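You operate a simulated robot arm through the tools that you are given. There is no shell and no other tool. Be economical: measure what you need, move in short steps, check, and stop when the job is done.

The job below is to be done with a simulated robot arm. You get a single attempt, and the scene is never put back.

TASK
Set out the mints in the green bowl on the wooden tray, mid-table.
Fine: tray first, then the bowl; pour them in, stand the jar back and put its lid on; spill and break nothing. Set down upright: mint jar.
Where things are to end (x, y in the base frame): wooden tray within 90 mm of [640, 690].
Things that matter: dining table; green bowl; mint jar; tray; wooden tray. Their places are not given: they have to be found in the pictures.

Only the result counts: the job must be done as asked and must still hold three seconds after the hand-in. Knocking over, shifting, dropping, spilling or breaking anything else fails it. Lids that push on must go on centred and level and be pressed home; caps that screw on are set level and turned clockwise until they are tight.

THE ROBOT
A 7-joint arm with a two-finger parallel gripper, fixed in place. Base frame: the origin is at the foot of the arm, x ahead of it, y to its left, z up; the work surface is at about z = 750. Lengths are in mm, angles in rad, forces in N, time in s.
Its first joint turns from -2.601 to 2.601 rad. Payload 3.5 kg.
The TCP is the grasp point between the finger pads, 23 mm short of the fingertips. In the tool frame z runs along the fingers and y along their closing line. The gripper opens to 94 mm. The fingers are 38 mm wide and 10 mm thick; the gripper's body (54 by 96 mm) begins 39 mm behind the TCP.
Orientation is that of the tool frame in the base frame, as [roll, pitch, yaw] about the fixed x, y, z axes, in that order (R = Rz(yaw) Ry(pitch) Rx(roll)). With the fingers straight down and closing along the base's y, the tool's x points along the base's -x, its y along +y and its z along -z.

THE INTERFACE
- The arm moves only by the tool arm_command. Its argument "deltas" is one flat list of numbers, 7 for each row, row after row: the shift along the tool's x, y, z in units of 40 mm (1.0 is 40 mm), then the turn, a rotation vector about the tool's x, y, z in units of 6 degrees (1.0 is 6 degrees), then the finger opening in mm, from 0 to 94. In form: [tx, ty, tz, rx, ry, rz, fingers, tx, ty, tz, rx, ry, rz, fingers, ...]. A call has 1 to 8 rows; each row shifts and turns the commanded pose from where the row before left it, along the tool's axes as they then stand. A call with a number of a shift or a turn outside -1 to 1 is refused whole. A row lasts 0.2 s, in which the tool goes at most 50 mm and 0.15 rad; a call with a longer step from one row to the next is refused whole, and so is a gripper value outside its range. A pose out of reach is approached as far as the arm can. The call stops where the force on the tool passes 50 N (or 10 N more than at its start, if that is more) or the arm is blocked; 0.2 s more then pass. Each finger travels about 153 mm/s and halts on what it meets, pressing with about 21 N; the grip force reading is that of the motor and also rises with nothing between the fingers. The clock runs only during rows and for 0.2 s after the last one: add rows that do not move to give the fingers time. It gives the time, the measured TCP pose, the force on the tool (base axes), the opening and the grip force at its end, in the units of the frame above (readings bear some noise), with the torque about the TCP (base axes, N m) and any sound that the robot's microphone picked up, and new pictures: "pictures" is both (left out), scene, wrist or none.
- Cameras (640 x 400 px; columns grow to the right, rows downward): "scene" is fixed at [401.5, -648.7, 1309.4]; the picture's right is [0.98, -0.20, 0.00], its down [-0.07, -0.34, -0.94] and it looks along [0.19, 0.92, -0.35] (base axes); focal length 376 px, centre (320, 200). "wrist" rides on the gripper at [86, 16, -74] in the tool frame; the picture's right is [-0.18, 0.98, 0.00], its down [-0.58, -0.11, -0.81] and it looks along [-0.79, -0.15, 0.59] (tool axes); focal length 243 px, centre (320, 200).
- pixel_to_xyz(camera, pixels): there is no depth. For up to 12 entries [column, row, z] of the newest picture of that camera ("zoom" is the newest enlarged one), the place [x, y] in the base frame at which the ray of that pixel passes the height z, good to about 3 mm, but the place of the scene camera against the robot may be out by one fixed shift of up to 25 mm in any direction. No time passes.
- inspect(camera, box): a new picture of the part [left, top, right, bottom] of that camera's present view, enlarged. No time passes.
- close_job(): hands the job in; it is judged then, once.

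Go step by step. Measure first, check grasps and placings, and put right what went wrong. The budget is 80 turns and 200 pictures, counting those below and the enlarged ones. Unless the task says otherwise, let go and move clear before handing in, and close with one line.

The tools are called by a JSON object that holds its "name" and its "arguments". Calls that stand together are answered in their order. arm_command: Moves the arm, as the interface text tells. Its arguments: {"type":"object","properties":{"deltas":{"type":"array","items":{"type":"number"}},"pictures":{"type":"string","enum":["both","scene","wrist","none"]}},"required":["deltas"]} The other tools are called the same way: pixel_to_xyz (camera, pixels) gives the place at which the rays of pixels pass given heights; inspect (camera, box) takes an enlarged picture of a part of a camera's view; close_job () hands the job in.

At the start:

```text
clock: 0.0
eef_pos: [372.5, 743.5, 1093.4]
tcp_rot: [3.141, 0.001, 3.141]
wrist_force: [0.1, 0.2, -0.2]
torque: [0.01, -0.02, -0.03]
width: 94.0
finger_force: 0.1
```

scene: 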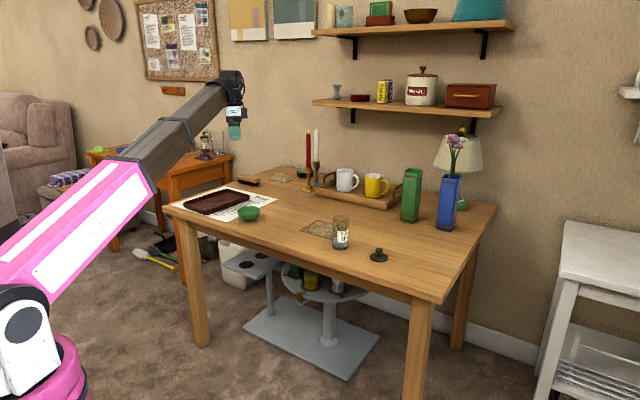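
wrist: 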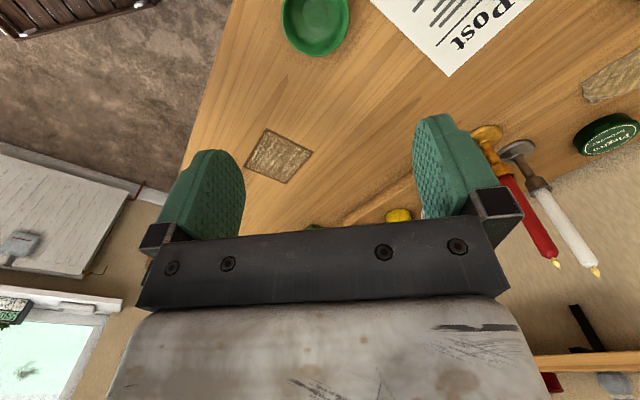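

The scene picture shows a dark tray on a newspaper near (217,202), a green bowl at (248,213), a jar at (341,233) and its lid at (379,255). I'll take enlarged views and measure.

{"name": "inspect", "arguments": {"camera": "scene", "box": [160, 160, 300, 248]}}

{"name": "inspect", "arguments": {"camera": "scene", "box": [290, 190, 418, 270]}}

{"name": "pixel_to_xyz", "arguments": {"camera": "scene", "pixels": [[183, 206, 765], [215, 215, 765], [250, 194, 765], [225, 188, 765], [248, 221, 750], [248, 209, 790], [341, 248, 750], [379, 261, 750], [318, 228, 750], [165, 207, 750], [440, 303, 750], [497, 206, 750]]}}

{"name": "pixel_to_xyz", "arguments": {"camera": "wrist", "pixels": [[315, 20, 790], [279, 157, 750], [252, 130, 750], [310, 150, 750], [448, 75, 750], [236, 5, 750], [180, 170, 750]]}}

```text
4.55 times, centred on (230, 204) of scene
```

zoom: 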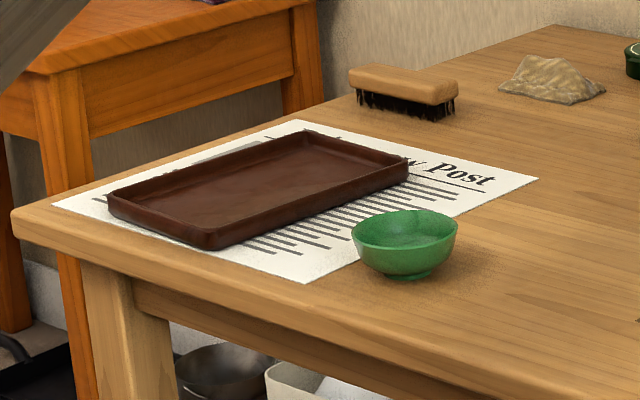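

```text
5.00 times, centred on (354, 230) of scene
```

zoom: 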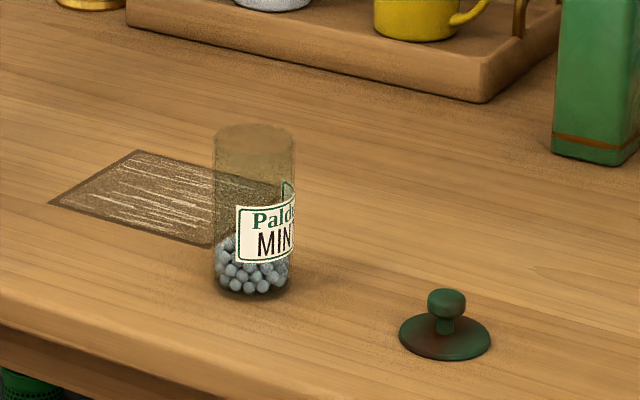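

```text
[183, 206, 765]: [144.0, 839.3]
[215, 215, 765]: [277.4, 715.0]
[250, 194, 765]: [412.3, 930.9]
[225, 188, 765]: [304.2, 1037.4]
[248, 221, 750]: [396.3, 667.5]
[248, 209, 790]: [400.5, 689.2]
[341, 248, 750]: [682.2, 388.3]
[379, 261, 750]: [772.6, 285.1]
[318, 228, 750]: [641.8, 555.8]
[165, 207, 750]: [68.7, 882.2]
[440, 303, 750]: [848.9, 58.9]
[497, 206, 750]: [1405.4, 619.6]
```

```text
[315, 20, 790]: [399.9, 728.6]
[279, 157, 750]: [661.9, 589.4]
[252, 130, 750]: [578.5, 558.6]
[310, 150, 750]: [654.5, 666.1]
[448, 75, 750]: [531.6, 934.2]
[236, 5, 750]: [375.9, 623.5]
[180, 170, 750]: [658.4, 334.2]
```

The dark tray is empty and lies at about (285,880). Its long edge faces the target. I'll turn the hand about 58° so its camera looks along that edge, moving back a bit, and look from close.

{"name": "arm_command", "arguments": {"deltas": [0, 0, 0, 0, 0, -1, 94, 0, 0, 0, 0, 0, -1, 94, 0, 0, 0, 0, 0, -1, 94, 0, 0, 0, 0, 0, -1, 94, 0, 0, 0, 0, 0, -1, 94, 0, 0, 0, 0, 0, -1, 94, 0, 0, 0, 0, 0, -1, 94, 0, 0, 0, 0, 0, -1, 94], "pictures": "wrist"}}

{"name": "inspect", "arguments": {"camera": "scene", "box": [250, 120, 480, 264]}}

```text
clock: 1.8
eef_pos: [373.0, 743.2, 1092.7]
tcp_rot: [3.141, 0.005, -2.307]
wrist_force: [-3.4, 22.3, -21.1]
torque: [-0.52, -1.94, -1.83]
width: 93.7
finger_force: 0.0
```

wrist: 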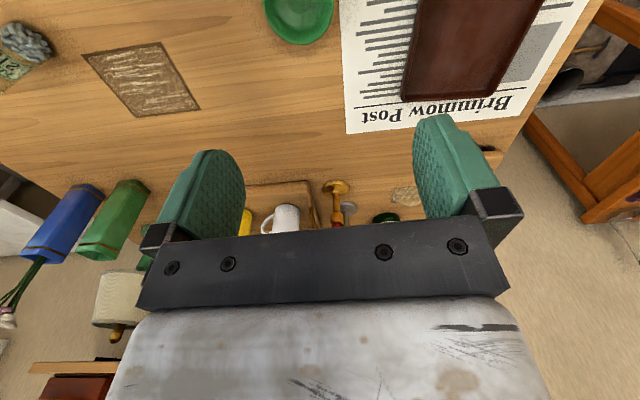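

```text
2.78 times, centred on (365, 192) of scene
```

zoom: 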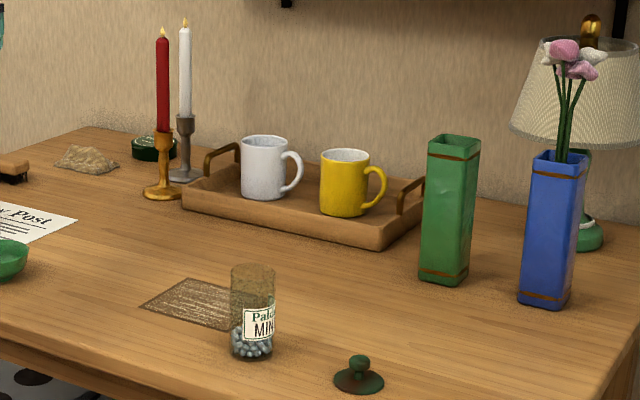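

The wrist view now shows the tray (402–540, 0–100), newspaper, bowl (300,10) and coaster (140,80). I'll measure them.

{"name": "pixel_to_xyz", "arguments": {"camera": "wrist", "pixels": [[402, 98, 752], [416, 3, 752], [508, 98, 752], [345, 133, 750], [83, 57, 750], [160, 42, 750], [200, 106, 750], [138, 117, 750], [299, 15, 790], [20, 45, 790], [505, 118, 750], [245, 185, 760]]}}

{"name": "arm_command", "arguments": {"deltas": [1, 0, 0, 0, 0, -1, 94, 1, 0, 0, 0, 0, -1, 94, 1, 0, 0, 0, 0, 0, 94, 1, 0, 0, 0, 0, 0, 94, 1, 0, 0, 0, 0, 0, 94, 0, 0, 0, 0, 0, 0, 94], "pictures": "wrist"}}

```text
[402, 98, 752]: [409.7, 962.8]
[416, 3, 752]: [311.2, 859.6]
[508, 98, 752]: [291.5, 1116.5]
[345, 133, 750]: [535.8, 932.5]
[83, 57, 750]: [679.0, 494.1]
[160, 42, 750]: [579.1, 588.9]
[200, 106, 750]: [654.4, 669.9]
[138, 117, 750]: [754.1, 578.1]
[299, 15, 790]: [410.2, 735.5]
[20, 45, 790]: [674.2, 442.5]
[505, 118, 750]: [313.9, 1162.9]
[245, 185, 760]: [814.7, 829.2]
```

```text
clock: 2.1
eef_pos: [368.5, 738.2, 1093.1]
tcp_rot: [-3.141, 0.009, -2.295]
wrist_force: [3.4, -0.2, -3.6]
torque: [0.24, -0.04, 0.18]
width: 94.1
finger_force: 0.0
stopped in row 1: the force on the tool passed its limit at 64 N (the readings are from after the stop); the commanded pose is now the measured one
```

wrist: 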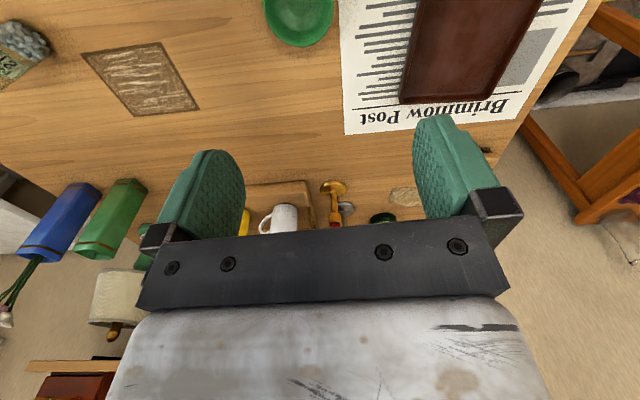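

Tray corners show at (402,98) and beyond. The stop came from a jerky start, so I'll ramp the steps while moving sideways to centre the tray in view.

{"name": "arm_command", "arguments": {"deltas": [0.2, 0.2, 0, 0, 0, 0, 94, 0.4, 0.5, 0, 0, 0, 0, 94, 0.6, 0.7, 0, 0, 0, 0, 94, 0.6, 0.7, 0, 0, 0, 0, 94, 0.4, 0.5, 0, 0, 0, 0, 94, 0.2, 0.2, 0, 0, 0, 0, 94, 0, 0, 0, 0, 0, 0, 94], "pictures": "wrist"}}

```text
clock: 2.9
eef_pos: [299.2, 742.0, 1091.2]
tcp_rot: [-3.141, 0.012, -2.29]
wrist_force: [-1.0, 3.0, -3.5]
torque: [-0.09, -0.15, -0.23]
width: 93.8
finger_force: 0.0
stopped in row 4: the force on the tool passed its limit at 54 N (the readings are from after the stop); the commanded pose is now the measured one
```

wrist: 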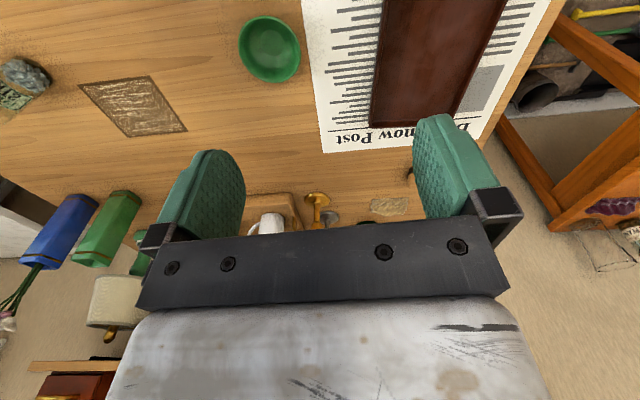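

Stopped again at row 4 with no contact visible, so it was likely inertia. I'll use slower, smoother steps.

{"name": "arm_command", "arguments": {"deltas": [0.1, 0.15, 0, 0, 0, 0, 94, 0.2, 0.3, 0, 0, 0, 0, 94, 0.3, 0.45, 0, 0, 0, 0, 94, 0.3, 0.45, 0, 0, 0, 0, 94, 0.3, 0.45, 0, 0, 0, 0, 94, 0.2, 0.3, 0, 0, 0, 0, 94, 0.1, 0.15, 0, 0, 0, 0, 94, 0, 0, 0, 0, 0, 0, 94], "pictures": "wrist"}}

```text
clock: 4.7
eef_pos: [190.5, 756.0, 1090.3]
tcp_rot: [3.142, 0.014, -2.291]
wrist_force: [0.4, 0.0, -1.1]
torque: [0.01, 0.0, 0.02]
width: 93.9
finger_force: 0.1
```

wrist: 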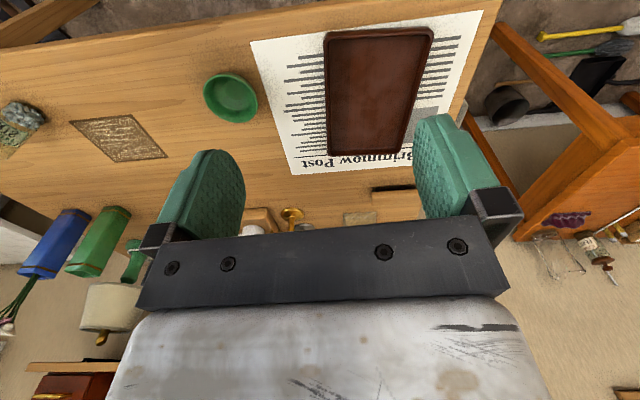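

Good, the whole tray, bowl and newspaper are visible. I'll measure them.

{"name": "pixel_to_xyz", "arguments": {"camera": "wrist", "pixels": [[324, 33, 775], [434, 29, 775], [327, 150, 775], [402, 157, 775], [230, 98, 790], [203, 97, 790], [258, 97, 790], [232, 122, 752], [72, 121, 750], [108, 114, 750], [167, 155, 750], [118, 162, 750]]}}

{"name": "inspect", "arguments": {"camera": "wrist", "box": [190, 10, 446, 170]}}

```text
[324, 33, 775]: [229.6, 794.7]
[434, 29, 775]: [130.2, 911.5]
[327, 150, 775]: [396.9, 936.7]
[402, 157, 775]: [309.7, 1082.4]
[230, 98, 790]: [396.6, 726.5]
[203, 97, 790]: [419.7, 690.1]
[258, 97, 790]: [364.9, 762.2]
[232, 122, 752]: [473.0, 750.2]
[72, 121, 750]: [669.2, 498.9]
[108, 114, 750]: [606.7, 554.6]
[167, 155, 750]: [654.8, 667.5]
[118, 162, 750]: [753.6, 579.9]
```

```text
2.50 times, centred on (318, 90) of wrist
```

zoom: 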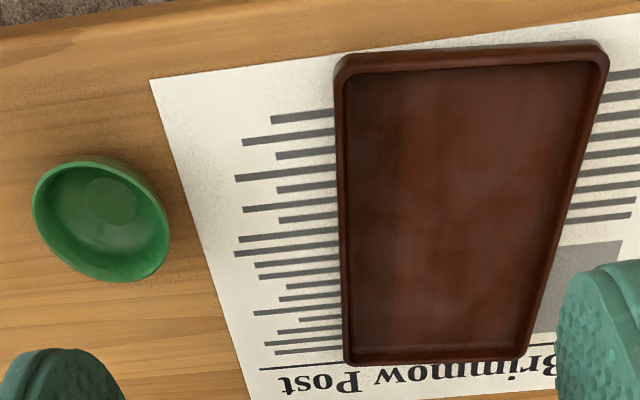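

The tray is about 222×153 mm, centred near (267,931), with its near long edge midpoint around (313,866). I'll turn 8° to square with it and go forward and down towards that edge.

{"name": "arm_command", "arguments": {"deltas": [0, 0, 0.15, 0, 0, 0.66, 60, -0.15, 0, 0.3, 0, 0, 0.67, 60, -0.3, 0, 0.5, 0, 0, 0, 50, -0.5, 0, 0.6, 0, 0, 0, 50, -0.55, 0, 0.65, 0, 0, 0, 50, -0.55, 0, 0.6, 0, 0, 0, 50, -0.35, 0, 0.4, 0, 0, 0, 50, -0.15, 0, 0.15, 0, 0, 0, 50], "pictures": "none"}}

{"name": "arm_command", "arguments": {"deltas": [-0.1, 0, 0.2, 0, 0, 0, 50, -0.3, 0, 0.45, 0, 0, 0, 50, -0.4, 0, 0.6, 0, 0, 0, 50, -0.4, 0, 0.6, 0, 0, 0, 50, -0.3, 0, 0.5, 0, 0, 0, 50, -0.1, 0, 0.25, 0, 0, 0, 50, 0, 0, 0, 0, 0, 0, 50], "pictures": "both"}}

```text
clock: 6.5
eef_pos: [269.3, 822.4, 959.1]
tcp_rot: [3.139, 0.014, -2.43]
wrist_force: [0.0, -0.1, 0.1]
torque: [0.01, 0.0, 0.03]
width: 50.0
finger_force: 0.1
```

```text
clock: 8.1
eef_pos: [317.9, 866.0, 852.8]
tcp_rot: [3.14, 0.014, -2.431]
wrist_force: [0.6, 1.4, 0.0]
torque: [0.02, -0.05, -0.01]
width: 50.1
finger_force: 0.1
```

scene: 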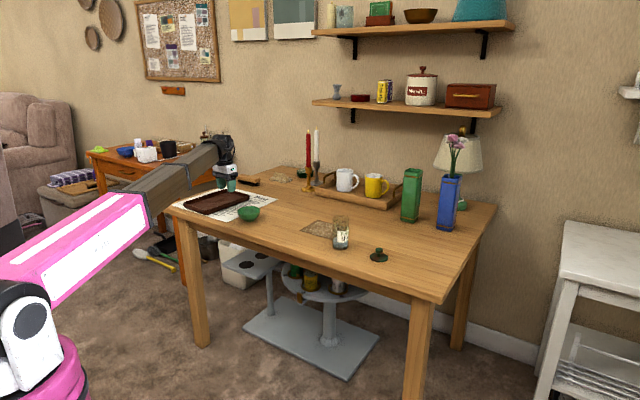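
wrist: 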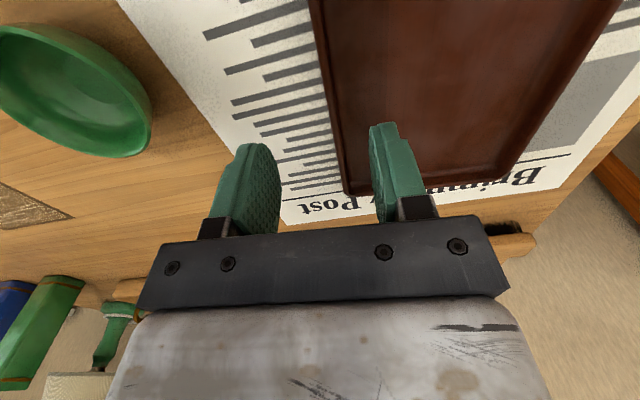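

Hovering near the edge; the wall runs (310,5)→(343,190). I'll measure the wall line against the TCP.

{"name": "pixel_to_xyz", "arguments": {"camera": "wrist", "pixels": [[311, 10, 770], [327, 90, 770], [343, 190, 770], [347, 195, 750], [510, 186, 770], [322, 10, 770], [338, 90, 770], [75, 150, 790], [150, 120, 790]]}}

{"name": "inspect", "arguments": {"camera": "wrist", "box": [260, 60, 420, 220]}}

```text
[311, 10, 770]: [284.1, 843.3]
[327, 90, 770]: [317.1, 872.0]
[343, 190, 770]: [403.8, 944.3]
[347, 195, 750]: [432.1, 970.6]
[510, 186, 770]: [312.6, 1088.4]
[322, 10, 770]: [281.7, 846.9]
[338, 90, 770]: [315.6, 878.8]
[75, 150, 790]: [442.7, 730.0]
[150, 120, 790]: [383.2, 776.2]
```

```text
2.50 times, centred on (340, 140) of wrist
```

zoom: 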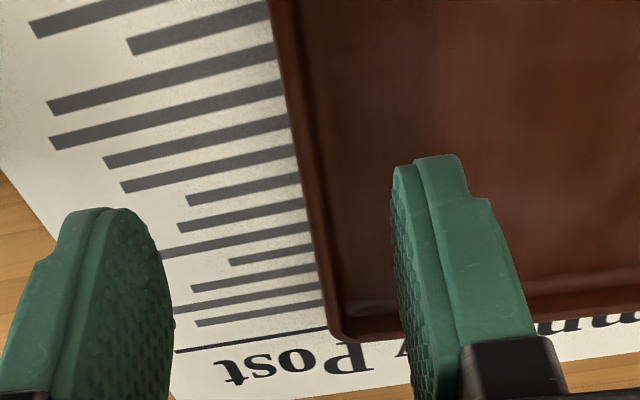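

The wall centre is about 8 mm to the tool's +y side. I'll shift there and descend with light steps.

{"name": "arm_command", "arguments": {"deltas": [0, 0.2, 0.1, 0, 0, 0, 50, 0, 0, 0.3, 0, 0, 0, 50, 0, 0, 0.4, 0, 0, 0, 50, 0, 0, 0.4, 0, 0, 0, 50, 0, 0, 0.3, 0, 0, 0, 50, 0, 0, 0.15, 0, 0, 0, 50, 0, 0, 0.05, 0, 0, 0, 50, 0, 0, 0, 0, 0, 0, 50], "pictures": "wrist"}}

{"name": "inspect", "arguments": {"camera": "wrist", "box": [220, 100, 420, 225]}}

{"name": "inspect", "arguments": {"camera": "scene", "box": [180, 160, 276, 220]}}

```text
clock: 9.9
eef_pos: [313.4, 873.5, 787.7]
tcp_rot: [3.139, 0.014, -2.43]
wrist_force: [0.5, 0.3, 0.5]
torque: [-0.04, 0.02, -0.03]
width: 50.0
finger_force: 0.0
```

wrist: 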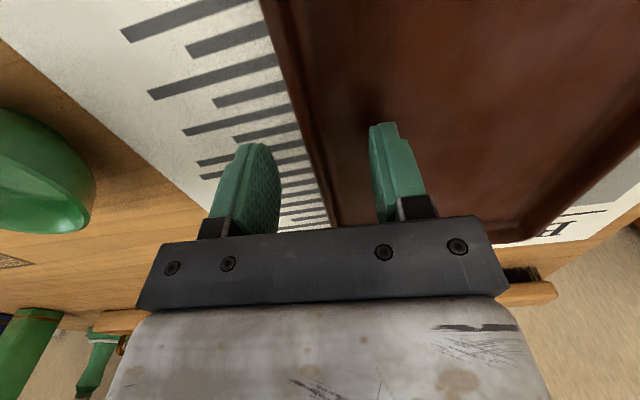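

```text
3.20 times, centred on (320, 162) of wrist
```

zoom: 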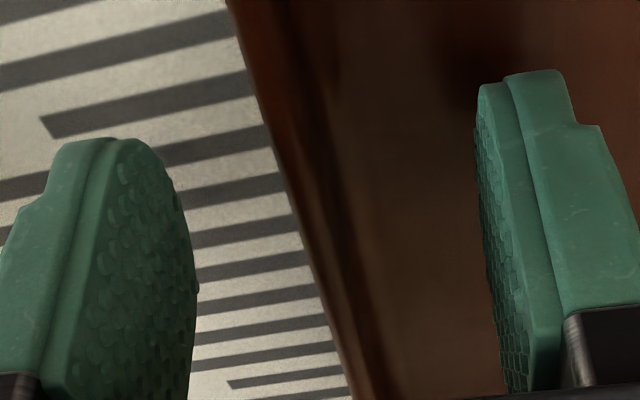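

```text
6.67 times, centred on (228, 190) of scene
```

zoom: 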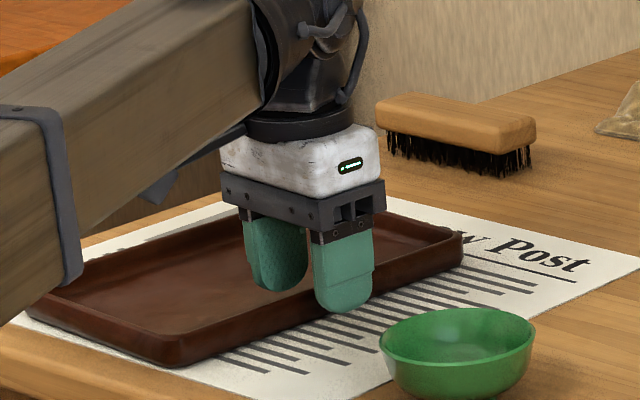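

Fingers straddle the wall. I'll lower 5 mm more and close.

{"name": "arm_command", "arguments": {"deltas": [0, 0, 0.1, 0, 0, 0, 50, 0, 0, 0.03, 0, 0, 0, 50, 0, 0, 0, 0, 0, 0, 30, 0, 0, 0, 0, 0, 0, 15, 0, 0, 0, 0, 0, 0, 0, 0, 0, 0, 0, 0, 0, 0, 0, 0, 0, 0, 0, 0, 0], "pictures": "none"}}

{"name": "arm_command", "arguments": {"deltas": [0, 0, -0.1, 0, 0, 0, 0, 0, 0, -0.2, 0, 0, 0, 0, 0, 0, -0.2, 0, 0, 0, 0, 0, 0, -0.1, 0, 0, 0, 0, 0, 0, 0, 0, 0, 0, 0], "pictures": "both"}}

{"name": "inspect", "arguments": {"camera": "scene", "box": [180, 160, 276, 220]}}

```text
clock: 11.5
eef_pos: [314.3, 872.3, 782.6]
tcp_rot: [3.14, 0.013, -2.43]
wrist_force: [-1.4, -0.1, 1.4]
torque: [-0.03, 0.0, 0.21]
width: 5.7
finger_force: 20.9
```

```text
clock: 12.7
eef_pos: [313.7, 874.4, 805.9]
tcp_rot: [3.14, 0.013, -2.43]
wrist_force: [-0.1, 0.0, -0.6]
torque: [0.02, 0.03, 0.03]
width: 0.1
finger_force: 21.3
```

scene: 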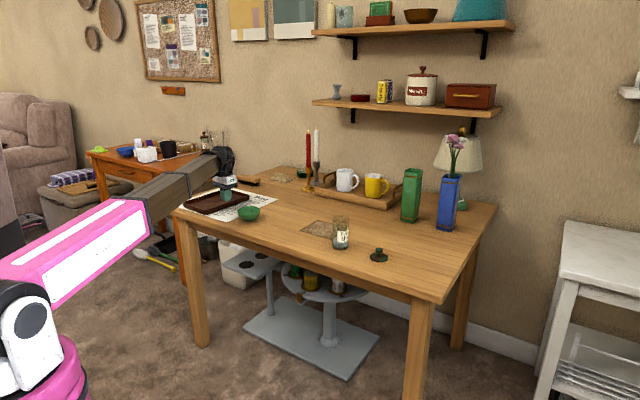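
wrist: 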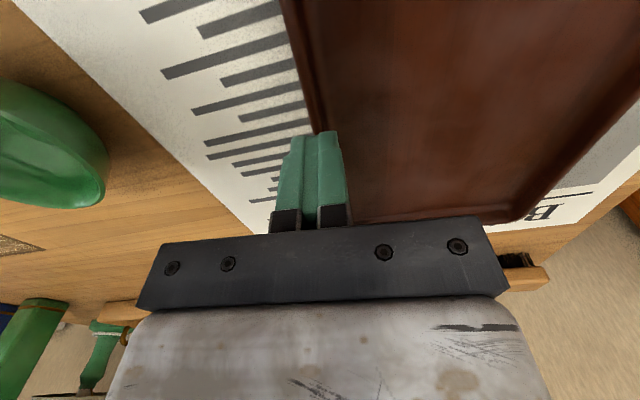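

```text
6.67 times, centred on (228, 190) of scene
```

zoom: 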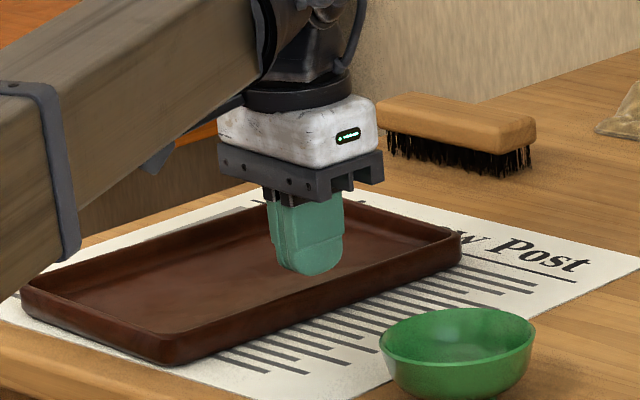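

The 5.7 mm wall slipped out, so the grip was too shallow. I'll reopen, go down until a fingertip feels the tray floor, and grip again.

{"name": "arm_command", "arguments": {"deltas": [0, 0, 0, 0, 0, 0, 25, 0, 0, 0, 0, 0, 0, 40, 0, 0, 0.2, 0, 0, 0, 40, 0, 0, 0.3, 0, 0, 0, 40, 0, 0, 0.1, 0, 0, 0, 40, 0, 0, 0.05, 0, 0, 0, 40, 0, 0, 0, 0, 0, 0, 40], "pictures": "none"}}

{"name": "arm_command", "arguments": {"deltas": [0, 0, 0.05, 0, 0, 0, 40, 0, 0, 0.03, 0, 0, 0, 40, 0, 0, 0.03, 0, 0, 0, 40, 0, 0, 0, 0, 0, 0, 40], "pictures": "wrist"}}

{"name": "inspect", "arguments": {"camera": "wrist", "box": [220, 100, 420, 225]}}

{"name": "inspect", "arguments": {"camera": "scene", "box": [200, 170, 264, 210]}}

```text
clock: 14.3
eef_pos: [315.7, 874.8, 779.7]
tcp_rot: [3.138, 0.014, -2.43]
wrist_force: [-0.1, 0.1, 4.1]
torque: [0.07, 0.12, -0.04]
width: 40.3
finger_force: 0.2
```

```text
clock: 15.1
eef_pos: [314.7, 874.9, 780.2]
tcp_rot: [3.137, 0.015, -2.429]
wrist_force: [-2.5, -3.6, 15.5]
torque: [0.01, 0.48, 0.1]
width: 39.7
finger_force: 0.1
stopped in row 3: the force on the tool passed its limit at 54 N (the readings are from after the stop); the commanded pose is now the measured one
```

wrist: 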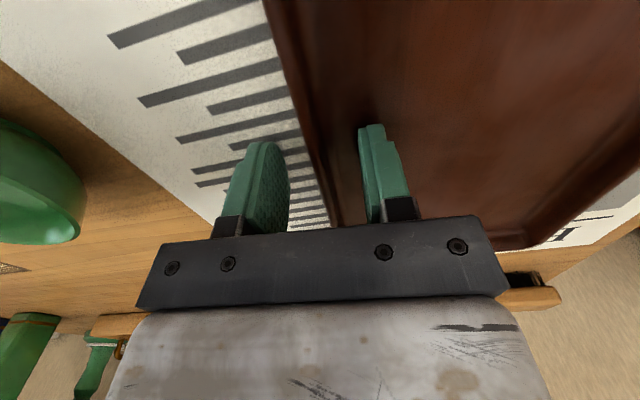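

```text
3.20 times, centred on (320, 162) of wrist
```

zoom: 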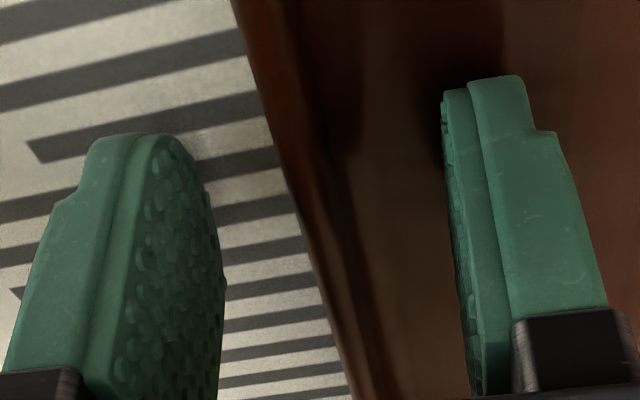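

```text
10.00 times, centred on (232, 190) of scene
```

zoom: 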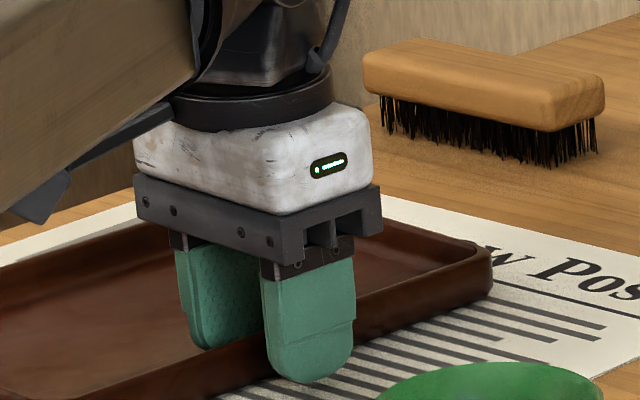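

Inner tip is on the tray floor (tip ≈757). I'll ease off about 1 mm, grip here, and lift only a little while watching.

{"name": "arm_command", "arguments": {"deltas": [0, 0, -0.02, 0, 0, 0, 30, 0, 0, 0, 0, 0, 0, 15, 0, 0, 0, 0, 0, 0, 0, 0, 0, 0, 0, 0, 0, 0, 0, 0, 0, 0, 0, 0, 0], "pictures": "none"}}

{"name": "arm_command", "arguments": {"deltas": [0, 0, -0.05, 0, 0, 0, 0, 0, 0, -0.1, 0, 0, 0, 0, 0, 0, -0.05, 0, 0, 0, 0, 0, 0, 0, 0, 0, 0, 0], "pictures": "none"}}

{"name": "inspect", "arguments": {"camera": "scene", "box": [168, 165, 264, 225]}}

```text
clock: 16.2
eef_pos: [315.9, 874.7, 779.4]
tcp_rot: [3.139, 0.018, -2.427]
wrist_force: [9.7, -8.1, 24.7]
torque: [-0.35, -0.01, 0.14]
width: 5.6
finger_force: 21.4
```

```text
clock: 17.2
eef_pos: [314.4, 875.7, 787.0]
tcp_rot: [3.137, 0.016, -2.429]
wrist_force: [-0.3, 0.5, -2.7]
torque: [-0.18, -0.13, 0.0]
width: 6.0
finger_force: 21.1
```

```text
6.67 times, centred on (216, 195) of scene
```

zoom: 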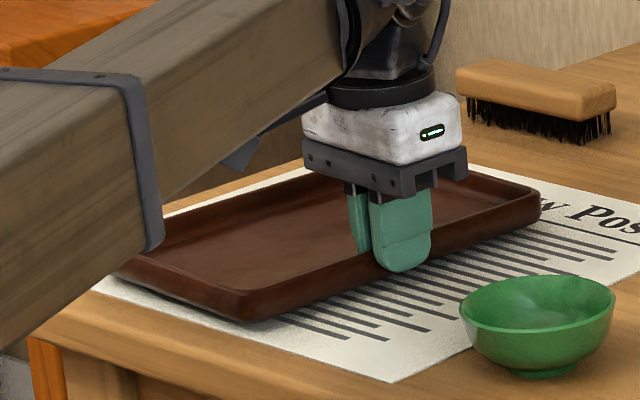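

It's held now (width 6.0, about 2.7 N). I'll lift further in small steps.

{"name": "arm_command", "arguments": {"deltas": [0, 0, -0.1, 0, 0, 0, 0, 0, 0, -0.15, 0, 0, 0, 0, 0, 0, -0.15, 0, 0, 0, 0, 0, 0, -0.1, 0, 0, 0, 0, 0, 0, 0, 0, 0, 0, 0], "pictures": "none"}}

{"name": "inspect", "arguments": {"camera": "scene", "box": [168, 165, 264, 225]}}

```text
clock: 18.4
eef_pos: [313.7, 875.0, 807.0]
tcp_rot: [3.136, 0.016, -2.428]
wrist_force: [0.3, -0.4, -2.7]
torque: [-0.2, -0.13, -0.02]
width: 5.7
finger_force: 21.1
```

```text
6.67 times, centred on (216, 195) of scene
```

zoom: 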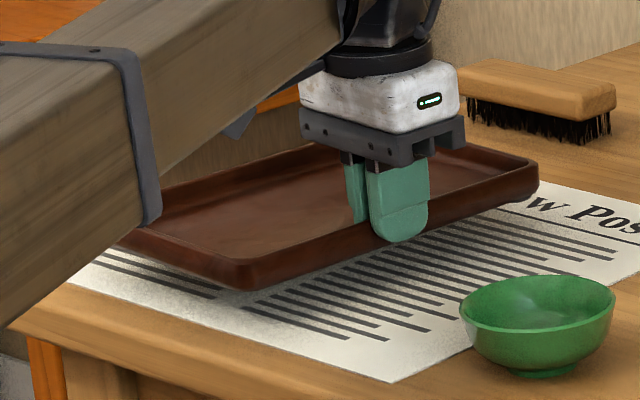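

The tray is up and level (≈280 g). I'll check the obstacles around the target and raise it higher to clear the bowl.

{"name": "pixel_to_xyz", "arguments": {"camera": "scene", "pixels": [[307, 196, 750], [316, 197, 750], [387, 209, 750], [301, 192, 750], [302, 228, 750], [319, 221, 750]]}}

{"name": "arm_command", "arguments": {"deltas": [0, 0, -0.15, 0, 0, 0, 0, 0, 0, -0.3, 0, 0, 0, 0, 0, 0, -0.4, 0, 0, 0, 0, 0, 0, -0.4, 0, 0, 0, 0, 0, 0, -0.3, 0, 0, 0, 0, 0, 0, -0.15, 0, 0, 0, 0, 0, 0, 0, 0, 0, 0, 0], "pictures": "none"}}

```text
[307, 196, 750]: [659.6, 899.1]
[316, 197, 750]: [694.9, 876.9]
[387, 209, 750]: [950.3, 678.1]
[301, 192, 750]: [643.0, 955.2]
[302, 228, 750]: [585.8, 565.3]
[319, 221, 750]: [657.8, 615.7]
```

```text
clock: 20.1
eef_pos: [313.8, 873.5, 874.1]
tcp_rot: [3.136, 0.016, -2.432]
wrist_force: [0.2, 0.3, -2.8]
torque: [-0.19, -0.15, 0.0]
width: 5.6
finger_force: 21.3
```

Wrist and scene disagree by about 42 mm in y because of the scene camera shift, so I'll trust the wrist camera. Now I carry the tray towards a TCP of about (640,680), which keeps it clear of the coaster.

{"name": "arm_command", "arguments": {"deltas": [-0.05, -0.15, 0, 0, 0, 0, 0, -0.13, -0.4, 0, 0, 0, 0, 0, -0.22, -0.65, 0, 0, 0, 0, 0, -0.26, -0.8, 0, 0, 0, 0, 0, -0.26, -0.8, 0, 0, 0, 0, 0, -0.22, -0.65, 0, 0, 0, 0, 0, -0.13, -0.4, 0, 0, 0, 0, 0, -0.05, -0.15, 0, 0, 0, 0, 0], "pictures": "scene"}}

```text
clock: 21.9
eef_pos: [458.5, 787.5, 874.6]
tcp_rot: [3.136, 0.016, -2.429]
wrist_force: [-0.5, -0.6, -2.6]
torque: [-0.18, -0.12, -0.01]
width: 5.9
finger_force: 21.3
```

scene: 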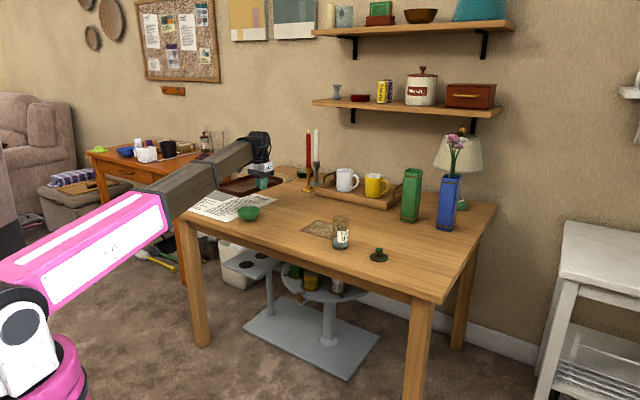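

Tray holds steady. I'll continue to the target.

{"name": "arm_command", "arguments": {"deltas": [-0.07, -0.2, 0, 0, 0, 0, 0, -0.17, -0.5, 0, 0, 0, 0, 0, -0.27, -0.8, 0, 0, 0, 0, 0, -0.33, -0.95, 0, 0, 0, 0, 0, -0.33, -0.95, 0, 0, 0, 0, 0, -0.27, -0.8, 0, 0, 0, 0, 0, -0.17, -0.5, 0, 0, 0, 0, 0, -0.07, -0.2, 0, 0, 0, 0, 0], "pictures": "both"}}

{"name": "inspect", "arguments": {"camera": "scene", "box": [220, 150, 380, 250]}}

```text
clock: 23.6
eef_pos: [638.3, 682.6, 873.5]
tcp_rot: [3.137, 0.016, -2.43]
wrist_force: [0.2, 0.2, -2.8]
torque: [-0.19, -0.11, 0.03]
width: 5.6
finger_force: 20.8
```

scene: 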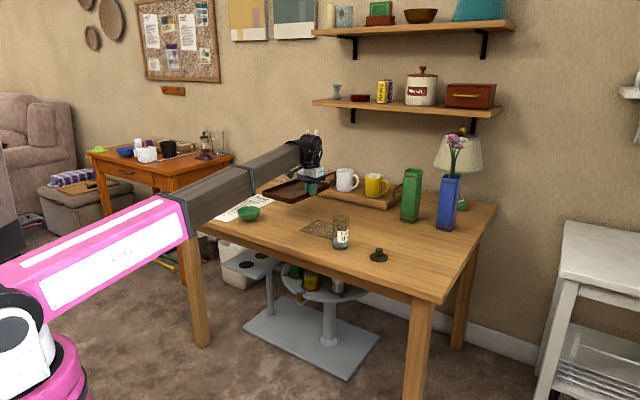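
wrist: 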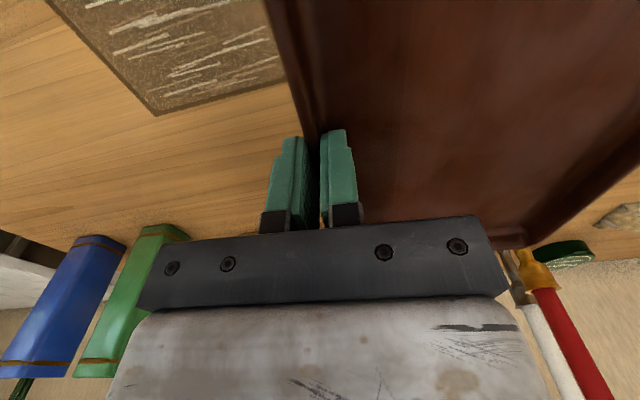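

```text
4.00 times, centred on (300, 200) of scene
```

zoom: 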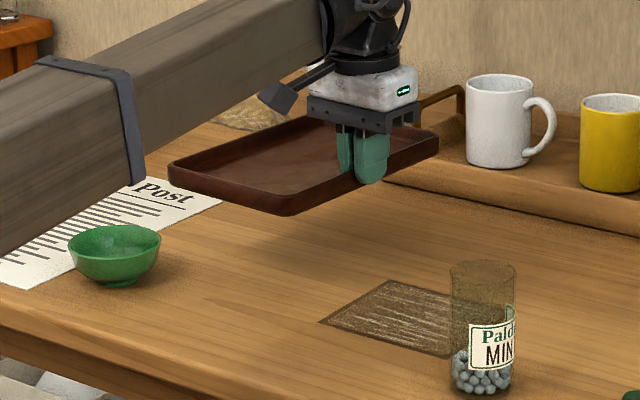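

Over the target with the tray level. I'll check the coaster edge pixels (154,115) and (285,82), then the mug tray region.

{"name": "pixel_to_xyz", "arguments": {"camera": "wrist", "pixels": [[154, 115, 750], [287, 82, 750], [48, 0, 750], [530, 285, 750], [520, 250, 750]]}}

{"name": "arm_command", "arguments": {"deltas": [0, 0, 0.2, 0, 0, 0, 0, 0, 0, 0.4, 0, 0, 0, 0, 0, 0, 0.5, 0, 0, 0, 0, 0, 0, 0.5, 0, 0, 0, 0, 0, 0, 0.3, 0, 0, 0, 0, 0, 0, 0.15, 0, 0, 0, 0, 0, 0, 0, 0, 0, 0, 0], "pictures": "both"}}

{"name": "inspect", "arguments": {"camera": "scene", "box": [220, 150, 380, 250]}}

```text
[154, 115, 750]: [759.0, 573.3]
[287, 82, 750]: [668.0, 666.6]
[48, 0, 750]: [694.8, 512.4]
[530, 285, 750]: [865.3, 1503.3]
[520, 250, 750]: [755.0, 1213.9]
```

```text
clock: 25.2
eef_pos: [639.3, 683.9, 793.5]
tcp_rot: [3.135, 0.015, -2.429]
wrist_force: [-0.1, 0.7, -2.6]
torque: [-0.16, -0.12, 0.0]
width: 5.7
finger_force: 21.0
```

scene: 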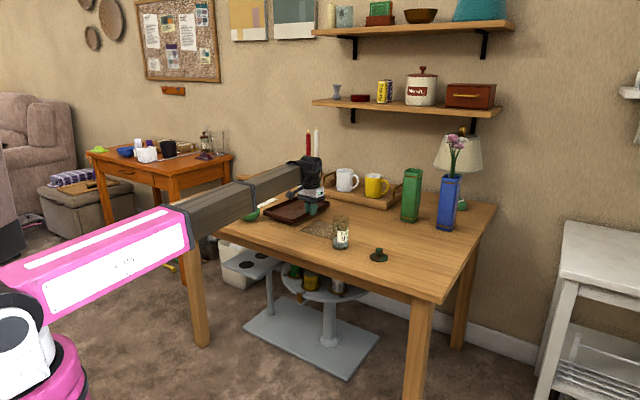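
wrist: 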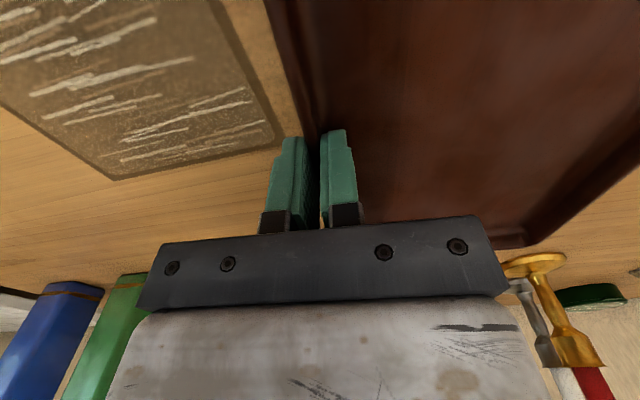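

```text
4.00 times, centred on (300, 200) of scene
```

zoom: 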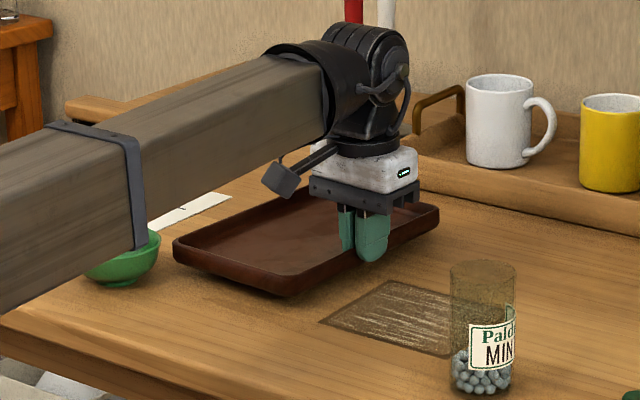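

Tray is about 14 mm above the table and clear of the coaster. I'll lower to contact gently.

{"name": "arm_command", "arguments": {"deltas": [0, 0, 0.1, 0, 0, 0, 0, 0, 0, 0.12, 0, 0, 0, 0, 0, 0, 0.06, 0, 0, 0, 0, 0, 0, 0.04, 0, 0, 0, 0, 0, 0, 0, 0, 0, 0, 0], "pictures": "none"}}

```text
clock: 26.4
eef_pos: [639.1, 682.8, 781.4]
tcp_rot: [3.135, 0.014, -2.428]
wrist_force: [0.4, -0.2, -2.0]
torque: [-0.22, -0.15, 0.04]
width: 5.7
finger_force: 21.0
```

{"name": "arm_command", "arguments": {"deltas": [0, 0, 0.03, 0, 0, 0, 0, 0, 0, 0.03, 0, 0, 0, 0, 0, 0, 0, 0, 0, 0, 0], "pictures": "none"}}

```text
clock: 27.2
eef_pos: [638.8, 682.7, 780.0]
tcp_rot: [3.137, 0.018, -2.43]
wrist_force: [4.3, 1.3, 14.8]
torque: [-0.42, 0.27, 0.19]
width: 5.6
finger_force: 20.2
```

Contact (+15 N), so the tray is down. I'll open slightly and rise straight up.

{"name": "arm_command", "arguments": {"deltas": [0, 0, -0.03, 0, 0, 0, 10, 0, 0, 0, 0, 0, 0, 24, 0, 0, -0.1, 0, 0, 0, 24, 0, 0, -0.3, 0, 0, 0, 24, 0, 0, -0.5, 0, 0, 0, 24, 0, 0, -0.6, 0, 0, 0, 24, 0, 0, -0.5, 0, 0, 0, 40, 0, 0, -0.2, 0, 0, 0, 60], "pictures": "wrist"}}

{"name": "inspect", "arguments": {"camera": "scene", "box": [220, 150, 380, 250]}}

```text
clock: 29.1
eef_pos: [638.7, 681.5, 867.0]
tcp_rot: [3.137, 0.016, -2.429]
wrist_force: [0.0, 0.1, -0.2]
torque: [-0.01, 0.03, -0.02]
width: 60.0
finger_force: 0.1
```

wrist: 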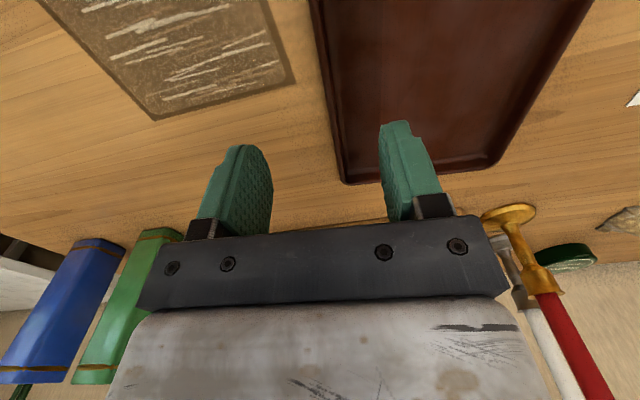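

```text
4.00 times, centred on (300, 200) of scene
```

zoom: 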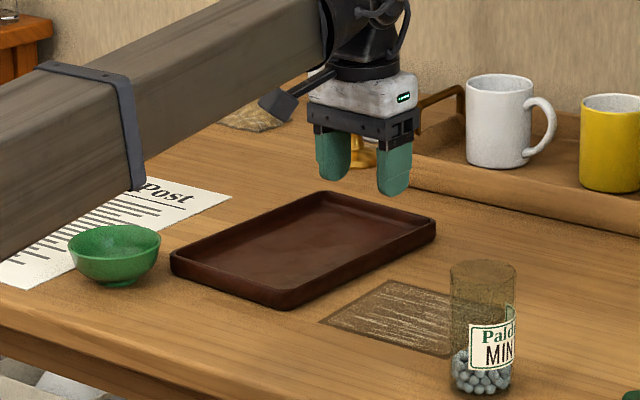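

The tray is set down and released, clear of the coaster. Next I move over the bowl's near rim.

{"name": "arm_command", "arguments": {"deltas": [0.1, 0.1, 0, 0, 0, 0, 60, 0.28, 0.27, 0, 0, 0, 0, 60, 0.45, 0.43, 0, 0, 0, 0, 60, 0.55, 0.52, 0, 0, 0, 0, 60, 0.55, 0.52, 0, 0, 0, 0, 60, 0.45, 0.43, 0, 0, 0, 0, 60, 0.28, 0.27, 0, 0, 0, 0, 60, 0.1, 0.1, 0, 0, 0, 0, 60], "pictures": "none"}}

{"name": "arm_command", "arguments": {"deltas": [0.1, 0.1, 0, 0, 0, 0, 60, 0.25, 0.2, 0, 0, 0, 0, 60, 0.35, 0.3, 0, 0, 0, 0, 60, 0.35, 0.3, 0, 0, 0, 0, 60, 0.2, 0.15, 0, 0, 0, 0, 60, 0, 0, 0, 0, 0, 0, 60], "pictures": "wrist"}}

{"name": "inspect", "arguments": {"camera": "scene", "box": [216, 180, 280, 230]}}

```text
clock: 30.9
eef_pos: [485.2, 687.7, 864.6]
tcp_rot: [3.135, 0.018, -2.429]
wrist_force: [-0.3, -0.2, 0.0]
torque: [-0.01, -0.04, 0.0]
width: 60.0
finger_force: 0.1
```

```text
clock: 32.2
eef_pos: [419.0, 689.7, 866.4]
tcp_rot: [3.135, 0.017, -2.431]
wrist_force: [-0.4, 0.0, 1.0]
torque: [0.04, 0.01, -0.02]
width: 60.0
finger_force: 0.0
```

wrist: 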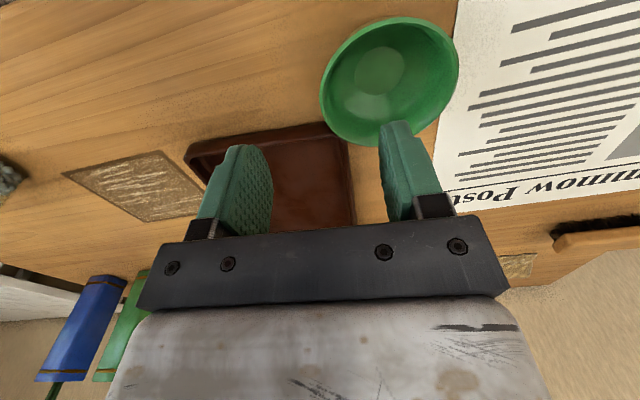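

```text
8.00 times, centred on (248, 205) of scene
```

zoom: 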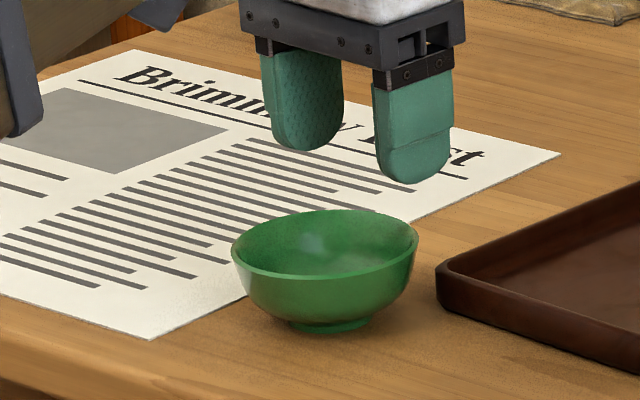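

The bowl is at (390,82) in the wrist image; I'll measure its rim.

{"name": "pixel_to_xyz", "arguments": {"camera": "wrist", "pixels": [[320, 85, 795], [459, 65, 795], [395, 17, 795], [385, 146, 795], [343, 130, 795], [330, 58, 795], [380, 72, 755], [357, 72, 755], [405, 72, 755]]}}

```text
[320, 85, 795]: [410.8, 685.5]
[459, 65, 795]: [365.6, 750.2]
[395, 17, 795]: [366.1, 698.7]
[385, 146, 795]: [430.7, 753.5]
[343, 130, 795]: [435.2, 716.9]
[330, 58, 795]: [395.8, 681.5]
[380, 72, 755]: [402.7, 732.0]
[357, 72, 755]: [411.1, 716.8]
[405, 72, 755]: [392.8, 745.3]
```

The rim is near z≈786 with centre ≈(401,729). I'll tilt the fingers about 18° to match the wall slope and descend over the near-side rim.

{"name": "arm_command", "arguments": {"deltas": [-0.29, -0.12, 0, 0, 0, 0, 45, 0, 0, 0, -1, 0, 0, 35, 0, 0, 0, -1, 0, 0, 35, 0, 0, 0, -1, 0, 0, 35, 0, -0.06, 0.19, 0, 0, 0, 35, 0, -0.14, 0.43, 0, 0, 0, 35, 0, -0.14, 0.43, 0, 0, 0, 35, 0, -0.09, 0.28, 0, 0, 0, 35], "pictures": "wrist"}}

{"name": "inspect", "arguments": {"camera": "scene", "box": [216, 180, 280, 230]}}

{"name": "inspect", "arguments": {"camera": "wrist", "box": [240, 80, 432, 200]}}

```text
clock: 34.0
eef_pos: [432.3, 693.1, 809.9]
tcp_rot: [2.822, 0.016, -2.429]
wrist_force: [-0.2, -0.7, 0.7]
torque: [0.03, 0.0, 0.01]
width: 35.1
finger_force: 0.1
```

wrist: 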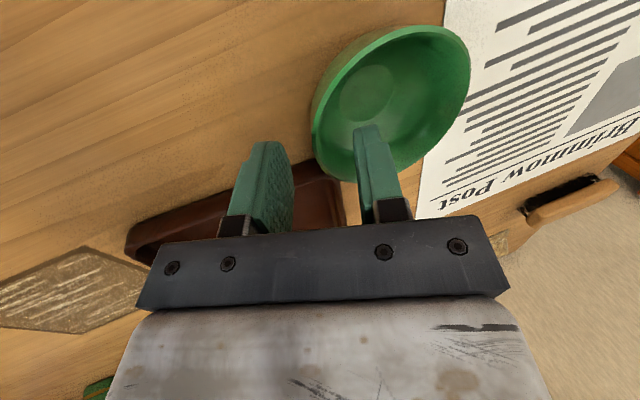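

```text
8.00 times, centred on (248, 205) of scene
```

zoom: 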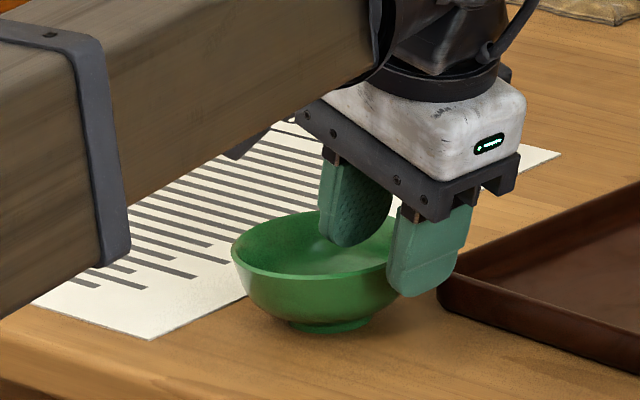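

```text
3.33 times, centred on (336, 140) of wrist
```

zoom: 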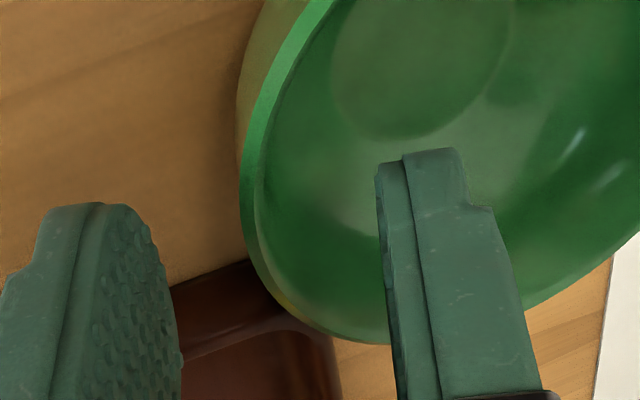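

The fingers look a little too far forward of the rim's side point. I'll measure the rim again.

{"name": "pixel_to_xyz", "arguments": {"camera": "wrist", "pixels": [[312, 115, 788], [320, 160, 788], [340, 180, 788], [470, 60, 788], [415, 26, 788], [345, 60, 788], [400, 170, 788], [372, 93, 757]]}}

```text
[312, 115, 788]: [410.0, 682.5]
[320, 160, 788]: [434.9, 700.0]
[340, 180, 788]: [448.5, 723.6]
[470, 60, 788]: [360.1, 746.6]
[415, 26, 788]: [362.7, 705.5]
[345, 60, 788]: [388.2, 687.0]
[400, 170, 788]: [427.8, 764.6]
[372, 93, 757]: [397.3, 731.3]
```

The rim fit gives centre (403,726), R≈45, so the TCP is right at the side point. I'll descend 17 mm and close.

{"name": "arm_command", "arguments": {"deltas": [0, -0.06, 0.2, 0, 0, 0, 35, 0, -0.07, 0.2, 0, 0, 0, 35, 0, 0, 0, 0, 0, 0, 20, 0, 0, 0, 0, 0, 0, 10, 0, 0, 0, 0, 0, 0, 0, 0, 0, 0, 0, 0, 0, 0, 0, 0, 0, 0, 0, 0, 0], "pictures": "none"}}

{"name": "inspect", "arguments": {"camera": "scene", "box": [216, 180, 280, 230]}}

```text
clock: 35.6
eef_pos: [431.8, 693.4, 793.6]
tcp_rot: [2.821, 0.016, -2.429]
wrist_force: [-0.6, 0.4, -0.8]
torque: [0.01, -0.03, -0.01]
width: 9.1
finger_force: 20.8
```

```text
8.00 times, centred on (248, 205) of scene
```

zoom: 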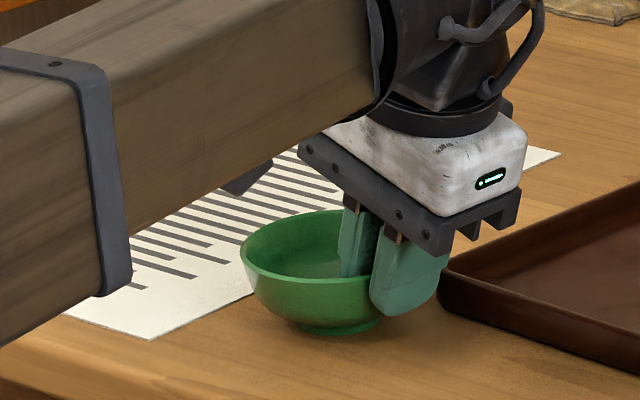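

Gripped (width 9.1). I'll lift gently and check.

{"name": "arm_command", "arguments": {"deltas": [0, 0.03, -0.1, 0, 0, 0, 0, 0, 0.06, -0.2, 0, 0, 0, 0, 0, 0.09, -0.3, 0, 0, 0, 0, 0, 0.12, -0.4, 0, 0, 0, 0, 0, 0.12, -0.4, 0, 0, 0, 0, 0, 0.09, -0.3, 0, 0, 0, 0, 0, 0.03, -0.1, 0, 0, 0, 0, 0, 0, 0, 0, 0, 0, 0], "pictures": "both"}}

{"name": "inspect", "arguments": {"camera": "scene", "box": [212, 160, 292, 210]}}

```text
clock: 37.5
eef_pos: [432.6, 692.2, 868.2]
tcp_rot: [2.823, 0.016, -2.43]
wrist_force: [-0.4, -0.6, -0.6]
torque: [-0.02, -0.05, -0.01]
width: 9.3
finger_force: 21.5
```

scene: 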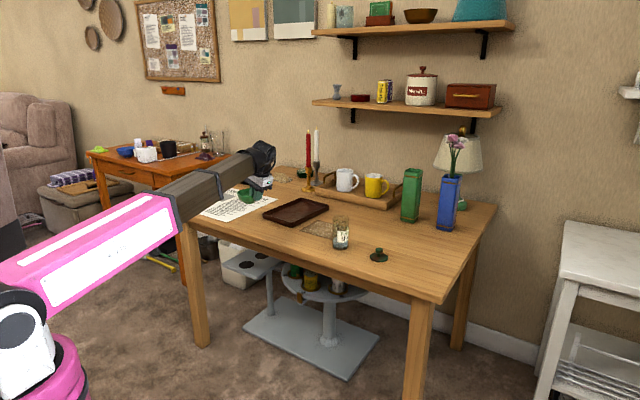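
wrist: 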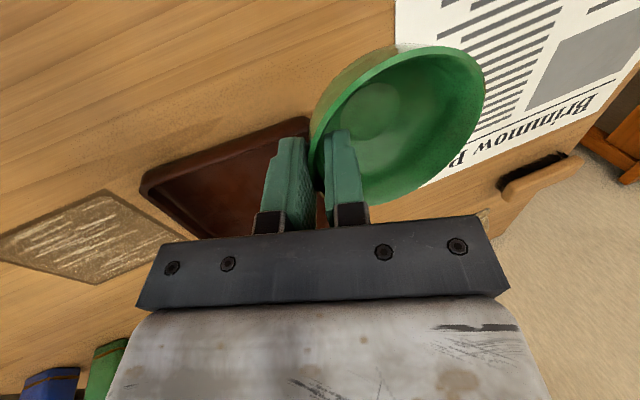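

```text
8.00 times, centred on (252, 185) of scene
```

zoom: 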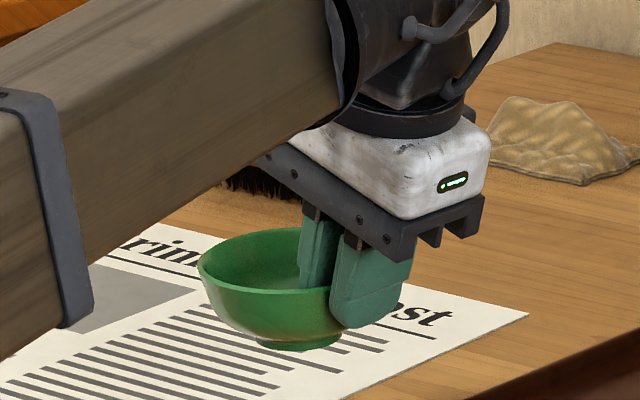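

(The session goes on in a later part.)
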